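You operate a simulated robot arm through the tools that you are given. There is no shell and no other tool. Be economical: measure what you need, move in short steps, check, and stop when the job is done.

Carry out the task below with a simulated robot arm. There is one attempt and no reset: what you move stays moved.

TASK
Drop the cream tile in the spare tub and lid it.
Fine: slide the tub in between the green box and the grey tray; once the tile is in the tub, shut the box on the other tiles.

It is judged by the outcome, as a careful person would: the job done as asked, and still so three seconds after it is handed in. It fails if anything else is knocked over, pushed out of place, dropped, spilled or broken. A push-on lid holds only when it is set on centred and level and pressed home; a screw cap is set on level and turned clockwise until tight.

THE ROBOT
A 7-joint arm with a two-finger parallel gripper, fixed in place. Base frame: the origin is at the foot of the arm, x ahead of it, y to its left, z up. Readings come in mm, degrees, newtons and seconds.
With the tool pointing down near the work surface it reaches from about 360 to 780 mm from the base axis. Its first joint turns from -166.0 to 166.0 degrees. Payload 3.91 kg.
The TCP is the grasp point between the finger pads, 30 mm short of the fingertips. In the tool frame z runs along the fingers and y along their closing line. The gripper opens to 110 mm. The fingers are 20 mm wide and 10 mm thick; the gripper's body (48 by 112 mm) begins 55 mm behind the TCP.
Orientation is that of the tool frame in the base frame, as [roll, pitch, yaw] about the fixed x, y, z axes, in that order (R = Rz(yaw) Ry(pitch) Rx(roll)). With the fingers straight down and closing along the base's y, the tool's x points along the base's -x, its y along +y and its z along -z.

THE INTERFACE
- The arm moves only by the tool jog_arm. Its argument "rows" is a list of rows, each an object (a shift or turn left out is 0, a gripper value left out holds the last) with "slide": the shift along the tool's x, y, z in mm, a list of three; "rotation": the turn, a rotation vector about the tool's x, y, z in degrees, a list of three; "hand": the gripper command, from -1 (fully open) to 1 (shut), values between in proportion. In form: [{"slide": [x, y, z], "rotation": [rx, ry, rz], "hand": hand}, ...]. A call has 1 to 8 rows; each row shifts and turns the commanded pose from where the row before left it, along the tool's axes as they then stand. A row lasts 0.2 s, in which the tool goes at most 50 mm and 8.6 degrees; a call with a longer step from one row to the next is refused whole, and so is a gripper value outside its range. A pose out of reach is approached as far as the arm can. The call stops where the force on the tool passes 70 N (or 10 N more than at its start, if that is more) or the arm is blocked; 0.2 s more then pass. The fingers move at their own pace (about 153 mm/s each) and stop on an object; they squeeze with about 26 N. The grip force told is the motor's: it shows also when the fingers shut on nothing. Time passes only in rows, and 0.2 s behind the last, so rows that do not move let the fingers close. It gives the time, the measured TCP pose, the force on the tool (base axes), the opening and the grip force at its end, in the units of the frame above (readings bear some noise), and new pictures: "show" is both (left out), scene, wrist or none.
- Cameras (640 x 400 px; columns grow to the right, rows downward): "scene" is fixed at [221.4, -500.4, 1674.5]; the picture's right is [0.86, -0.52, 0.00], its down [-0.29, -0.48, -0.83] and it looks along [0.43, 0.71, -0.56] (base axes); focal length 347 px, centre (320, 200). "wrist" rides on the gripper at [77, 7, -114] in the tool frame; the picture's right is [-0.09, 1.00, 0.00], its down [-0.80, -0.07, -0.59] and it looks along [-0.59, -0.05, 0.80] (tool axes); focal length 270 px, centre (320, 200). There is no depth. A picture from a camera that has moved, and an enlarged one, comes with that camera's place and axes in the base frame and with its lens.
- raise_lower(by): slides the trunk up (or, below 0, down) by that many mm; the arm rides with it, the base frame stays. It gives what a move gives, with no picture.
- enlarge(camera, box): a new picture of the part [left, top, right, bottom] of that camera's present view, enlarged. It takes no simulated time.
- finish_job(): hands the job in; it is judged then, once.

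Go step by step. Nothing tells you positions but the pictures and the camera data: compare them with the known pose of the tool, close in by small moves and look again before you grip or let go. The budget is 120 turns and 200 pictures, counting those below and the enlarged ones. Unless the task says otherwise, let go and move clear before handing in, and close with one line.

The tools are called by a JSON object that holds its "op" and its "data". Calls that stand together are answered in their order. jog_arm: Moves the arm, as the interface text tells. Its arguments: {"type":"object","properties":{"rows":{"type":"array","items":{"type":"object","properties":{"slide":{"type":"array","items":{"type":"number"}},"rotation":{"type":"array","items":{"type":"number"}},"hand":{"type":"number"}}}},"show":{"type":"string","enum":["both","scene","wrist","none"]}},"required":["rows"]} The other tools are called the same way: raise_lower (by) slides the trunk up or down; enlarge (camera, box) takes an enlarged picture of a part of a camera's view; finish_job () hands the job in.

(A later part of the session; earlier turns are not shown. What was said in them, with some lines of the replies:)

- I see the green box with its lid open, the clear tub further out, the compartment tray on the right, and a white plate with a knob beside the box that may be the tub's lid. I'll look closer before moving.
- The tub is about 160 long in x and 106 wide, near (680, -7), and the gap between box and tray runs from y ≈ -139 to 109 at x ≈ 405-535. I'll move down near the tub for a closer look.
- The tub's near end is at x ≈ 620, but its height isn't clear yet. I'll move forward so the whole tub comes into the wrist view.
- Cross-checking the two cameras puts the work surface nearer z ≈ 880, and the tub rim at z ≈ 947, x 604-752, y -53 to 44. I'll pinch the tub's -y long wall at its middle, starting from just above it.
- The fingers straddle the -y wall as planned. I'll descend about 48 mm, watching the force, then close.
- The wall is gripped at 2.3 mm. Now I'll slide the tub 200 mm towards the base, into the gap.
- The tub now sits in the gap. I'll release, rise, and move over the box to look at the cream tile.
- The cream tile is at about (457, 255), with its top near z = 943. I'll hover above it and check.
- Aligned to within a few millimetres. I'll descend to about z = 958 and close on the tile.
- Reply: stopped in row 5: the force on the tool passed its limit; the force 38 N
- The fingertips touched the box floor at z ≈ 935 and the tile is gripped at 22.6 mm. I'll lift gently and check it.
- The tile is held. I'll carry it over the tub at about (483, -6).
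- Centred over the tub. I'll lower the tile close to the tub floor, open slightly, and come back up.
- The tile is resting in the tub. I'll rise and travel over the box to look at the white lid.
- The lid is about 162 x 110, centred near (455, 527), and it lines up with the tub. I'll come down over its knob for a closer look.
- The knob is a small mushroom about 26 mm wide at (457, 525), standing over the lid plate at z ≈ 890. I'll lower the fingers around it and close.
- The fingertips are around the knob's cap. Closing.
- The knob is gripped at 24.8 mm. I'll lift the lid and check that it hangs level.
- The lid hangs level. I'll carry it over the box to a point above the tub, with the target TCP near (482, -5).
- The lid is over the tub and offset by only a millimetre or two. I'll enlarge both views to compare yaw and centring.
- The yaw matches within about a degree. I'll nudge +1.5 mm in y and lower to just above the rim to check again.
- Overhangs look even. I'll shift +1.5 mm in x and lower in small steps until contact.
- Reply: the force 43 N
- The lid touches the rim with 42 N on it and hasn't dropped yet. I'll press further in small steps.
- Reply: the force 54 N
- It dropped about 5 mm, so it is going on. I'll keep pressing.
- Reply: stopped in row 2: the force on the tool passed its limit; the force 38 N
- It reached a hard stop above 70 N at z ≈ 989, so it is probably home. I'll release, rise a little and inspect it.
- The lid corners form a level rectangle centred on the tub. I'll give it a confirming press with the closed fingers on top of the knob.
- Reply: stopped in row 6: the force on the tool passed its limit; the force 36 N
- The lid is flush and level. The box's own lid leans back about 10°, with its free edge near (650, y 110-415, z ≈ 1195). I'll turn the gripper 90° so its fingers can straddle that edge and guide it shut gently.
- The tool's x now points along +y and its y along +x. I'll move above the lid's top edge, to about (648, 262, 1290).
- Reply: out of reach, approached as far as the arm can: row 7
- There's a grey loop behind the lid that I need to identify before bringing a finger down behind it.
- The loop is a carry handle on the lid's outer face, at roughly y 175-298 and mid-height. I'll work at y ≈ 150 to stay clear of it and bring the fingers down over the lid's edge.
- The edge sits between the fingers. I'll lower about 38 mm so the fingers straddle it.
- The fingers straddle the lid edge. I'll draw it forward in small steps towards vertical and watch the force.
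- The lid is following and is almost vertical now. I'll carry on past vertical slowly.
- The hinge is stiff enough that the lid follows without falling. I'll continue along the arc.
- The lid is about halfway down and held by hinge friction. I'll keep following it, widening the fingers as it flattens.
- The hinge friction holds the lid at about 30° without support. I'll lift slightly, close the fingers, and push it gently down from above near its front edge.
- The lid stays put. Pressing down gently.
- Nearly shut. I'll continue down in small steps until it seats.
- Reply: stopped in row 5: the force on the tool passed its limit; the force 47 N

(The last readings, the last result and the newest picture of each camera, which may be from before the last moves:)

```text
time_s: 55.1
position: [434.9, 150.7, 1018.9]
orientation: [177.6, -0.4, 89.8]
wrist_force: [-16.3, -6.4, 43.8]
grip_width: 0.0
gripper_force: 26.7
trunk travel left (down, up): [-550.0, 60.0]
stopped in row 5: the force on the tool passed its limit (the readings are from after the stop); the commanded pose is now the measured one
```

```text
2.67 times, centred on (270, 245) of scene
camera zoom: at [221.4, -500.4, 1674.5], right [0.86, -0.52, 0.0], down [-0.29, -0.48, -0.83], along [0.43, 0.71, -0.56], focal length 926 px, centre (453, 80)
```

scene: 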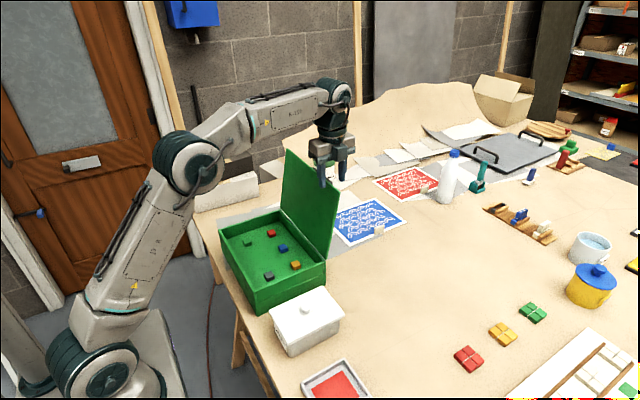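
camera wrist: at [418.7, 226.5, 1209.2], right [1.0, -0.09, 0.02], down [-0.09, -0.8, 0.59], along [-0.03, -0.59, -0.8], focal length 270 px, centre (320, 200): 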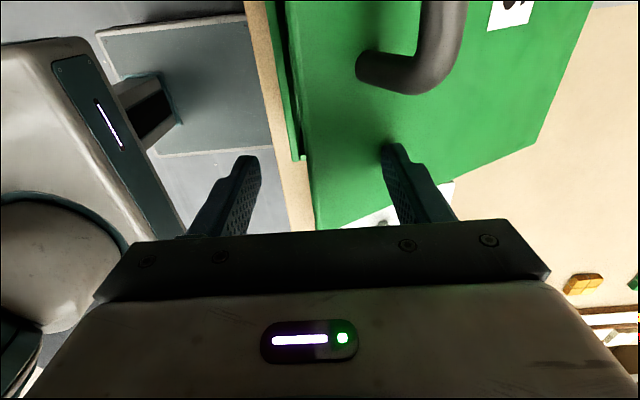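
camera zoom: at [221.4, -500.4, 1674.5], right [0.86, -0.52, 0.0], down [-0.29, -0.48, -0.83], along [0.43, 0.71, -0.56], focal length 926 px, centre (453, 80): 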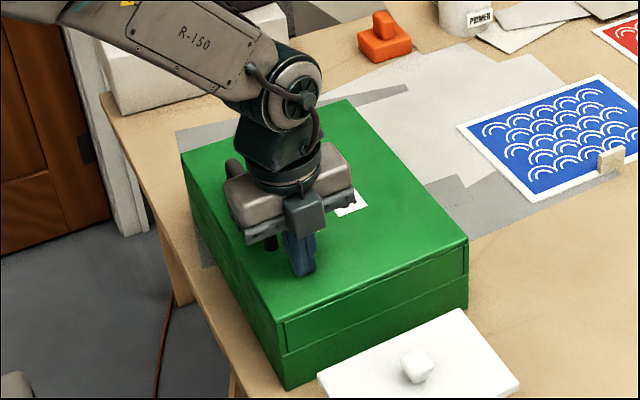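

The box lid has closed flush with the rim. I'll retreat upward and check the whole scene.

{"op": "jog_arm", "data": {"rows": [{"slide": [0, 0, -15]}, {"slide": [0, 0, -40]}, {"slide": [0, 0, -45]}, {"slide": [0, 0, -45]}, {"slide": [0, 0, -45]}, {"slide": [0, 0, -45]}, {}, {}]}}

{"op": "enlarge", "data": {"camera": "scene", "box": [190, 180, 390, 400]}}

{"op": "enlarge", "data": {"camera": "scene", "box": [262, 280, 352, 360]}}

```text
time_s: 56.9
position: [429.8, 152.8, 1249.0]
orientation: [177.9, -0.3, 89.7]
wrist_force: [-0.4, -0.2, 0.2]
grip_width: 0.1
gripper_force: 26.0
trunk travel left (down, up): [-550.0, 60.0]
camera wrist: at [434.3, 227.9, 1364.7], right [1.0, -0.09, 0.04], down [-0.09, -0.8, 0.59], along [-0.03, -0.59, -0.81], focal length 270 px, centre (320, 200)
```

scene: 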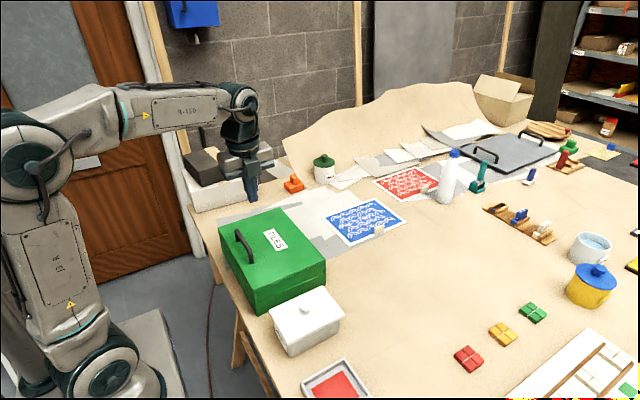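
wrist: 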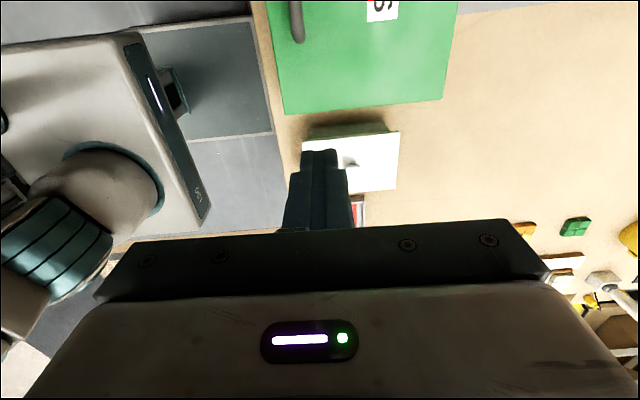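

```text
1.82 times, centred on (290, 290) of scene
camera zoom: at [221.4, -500.4, 1674.5], right [0.86, -0.52, 0.0], down [-0.29, -0.48, -0.83], along [0.43, 0.71, -0.56], focal length 631 px, centre (374, 36)
```

zoom: 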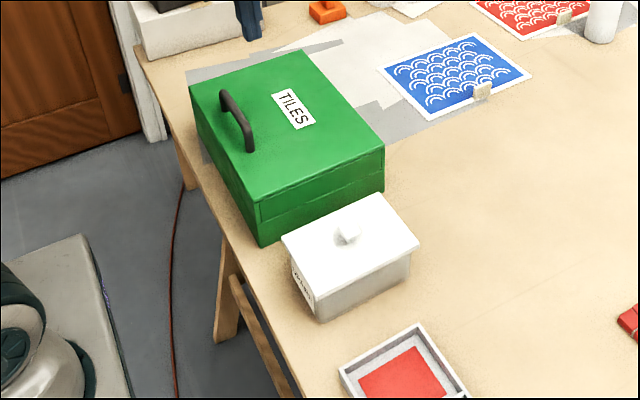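

```text
5.00 times, centred on (307, 320) of scene
camera zoom: at [221.4, -500.4, 1674.5], right [0.86, -0.52, 0.0], down [-0.29, -0.48, -0.83], along [0.43, 0.71, -0.56], focal length 1736 px, centre (385, -400)
```

zoom: 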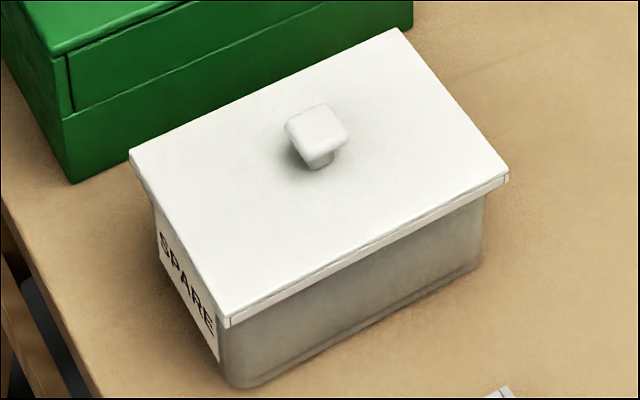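

The tub is between the box and the tray with its lid flush, the tile box is shut, nothing else has moved, and the arm is clear. I'm handing in.

{"op": "finish_job", "data": {}}

```text
The job is handed in.
```

The cream tile is in the spare tub, which sits between the green box and the grey tray with its lid pressed on level, and the box is shut on the other five tiles.
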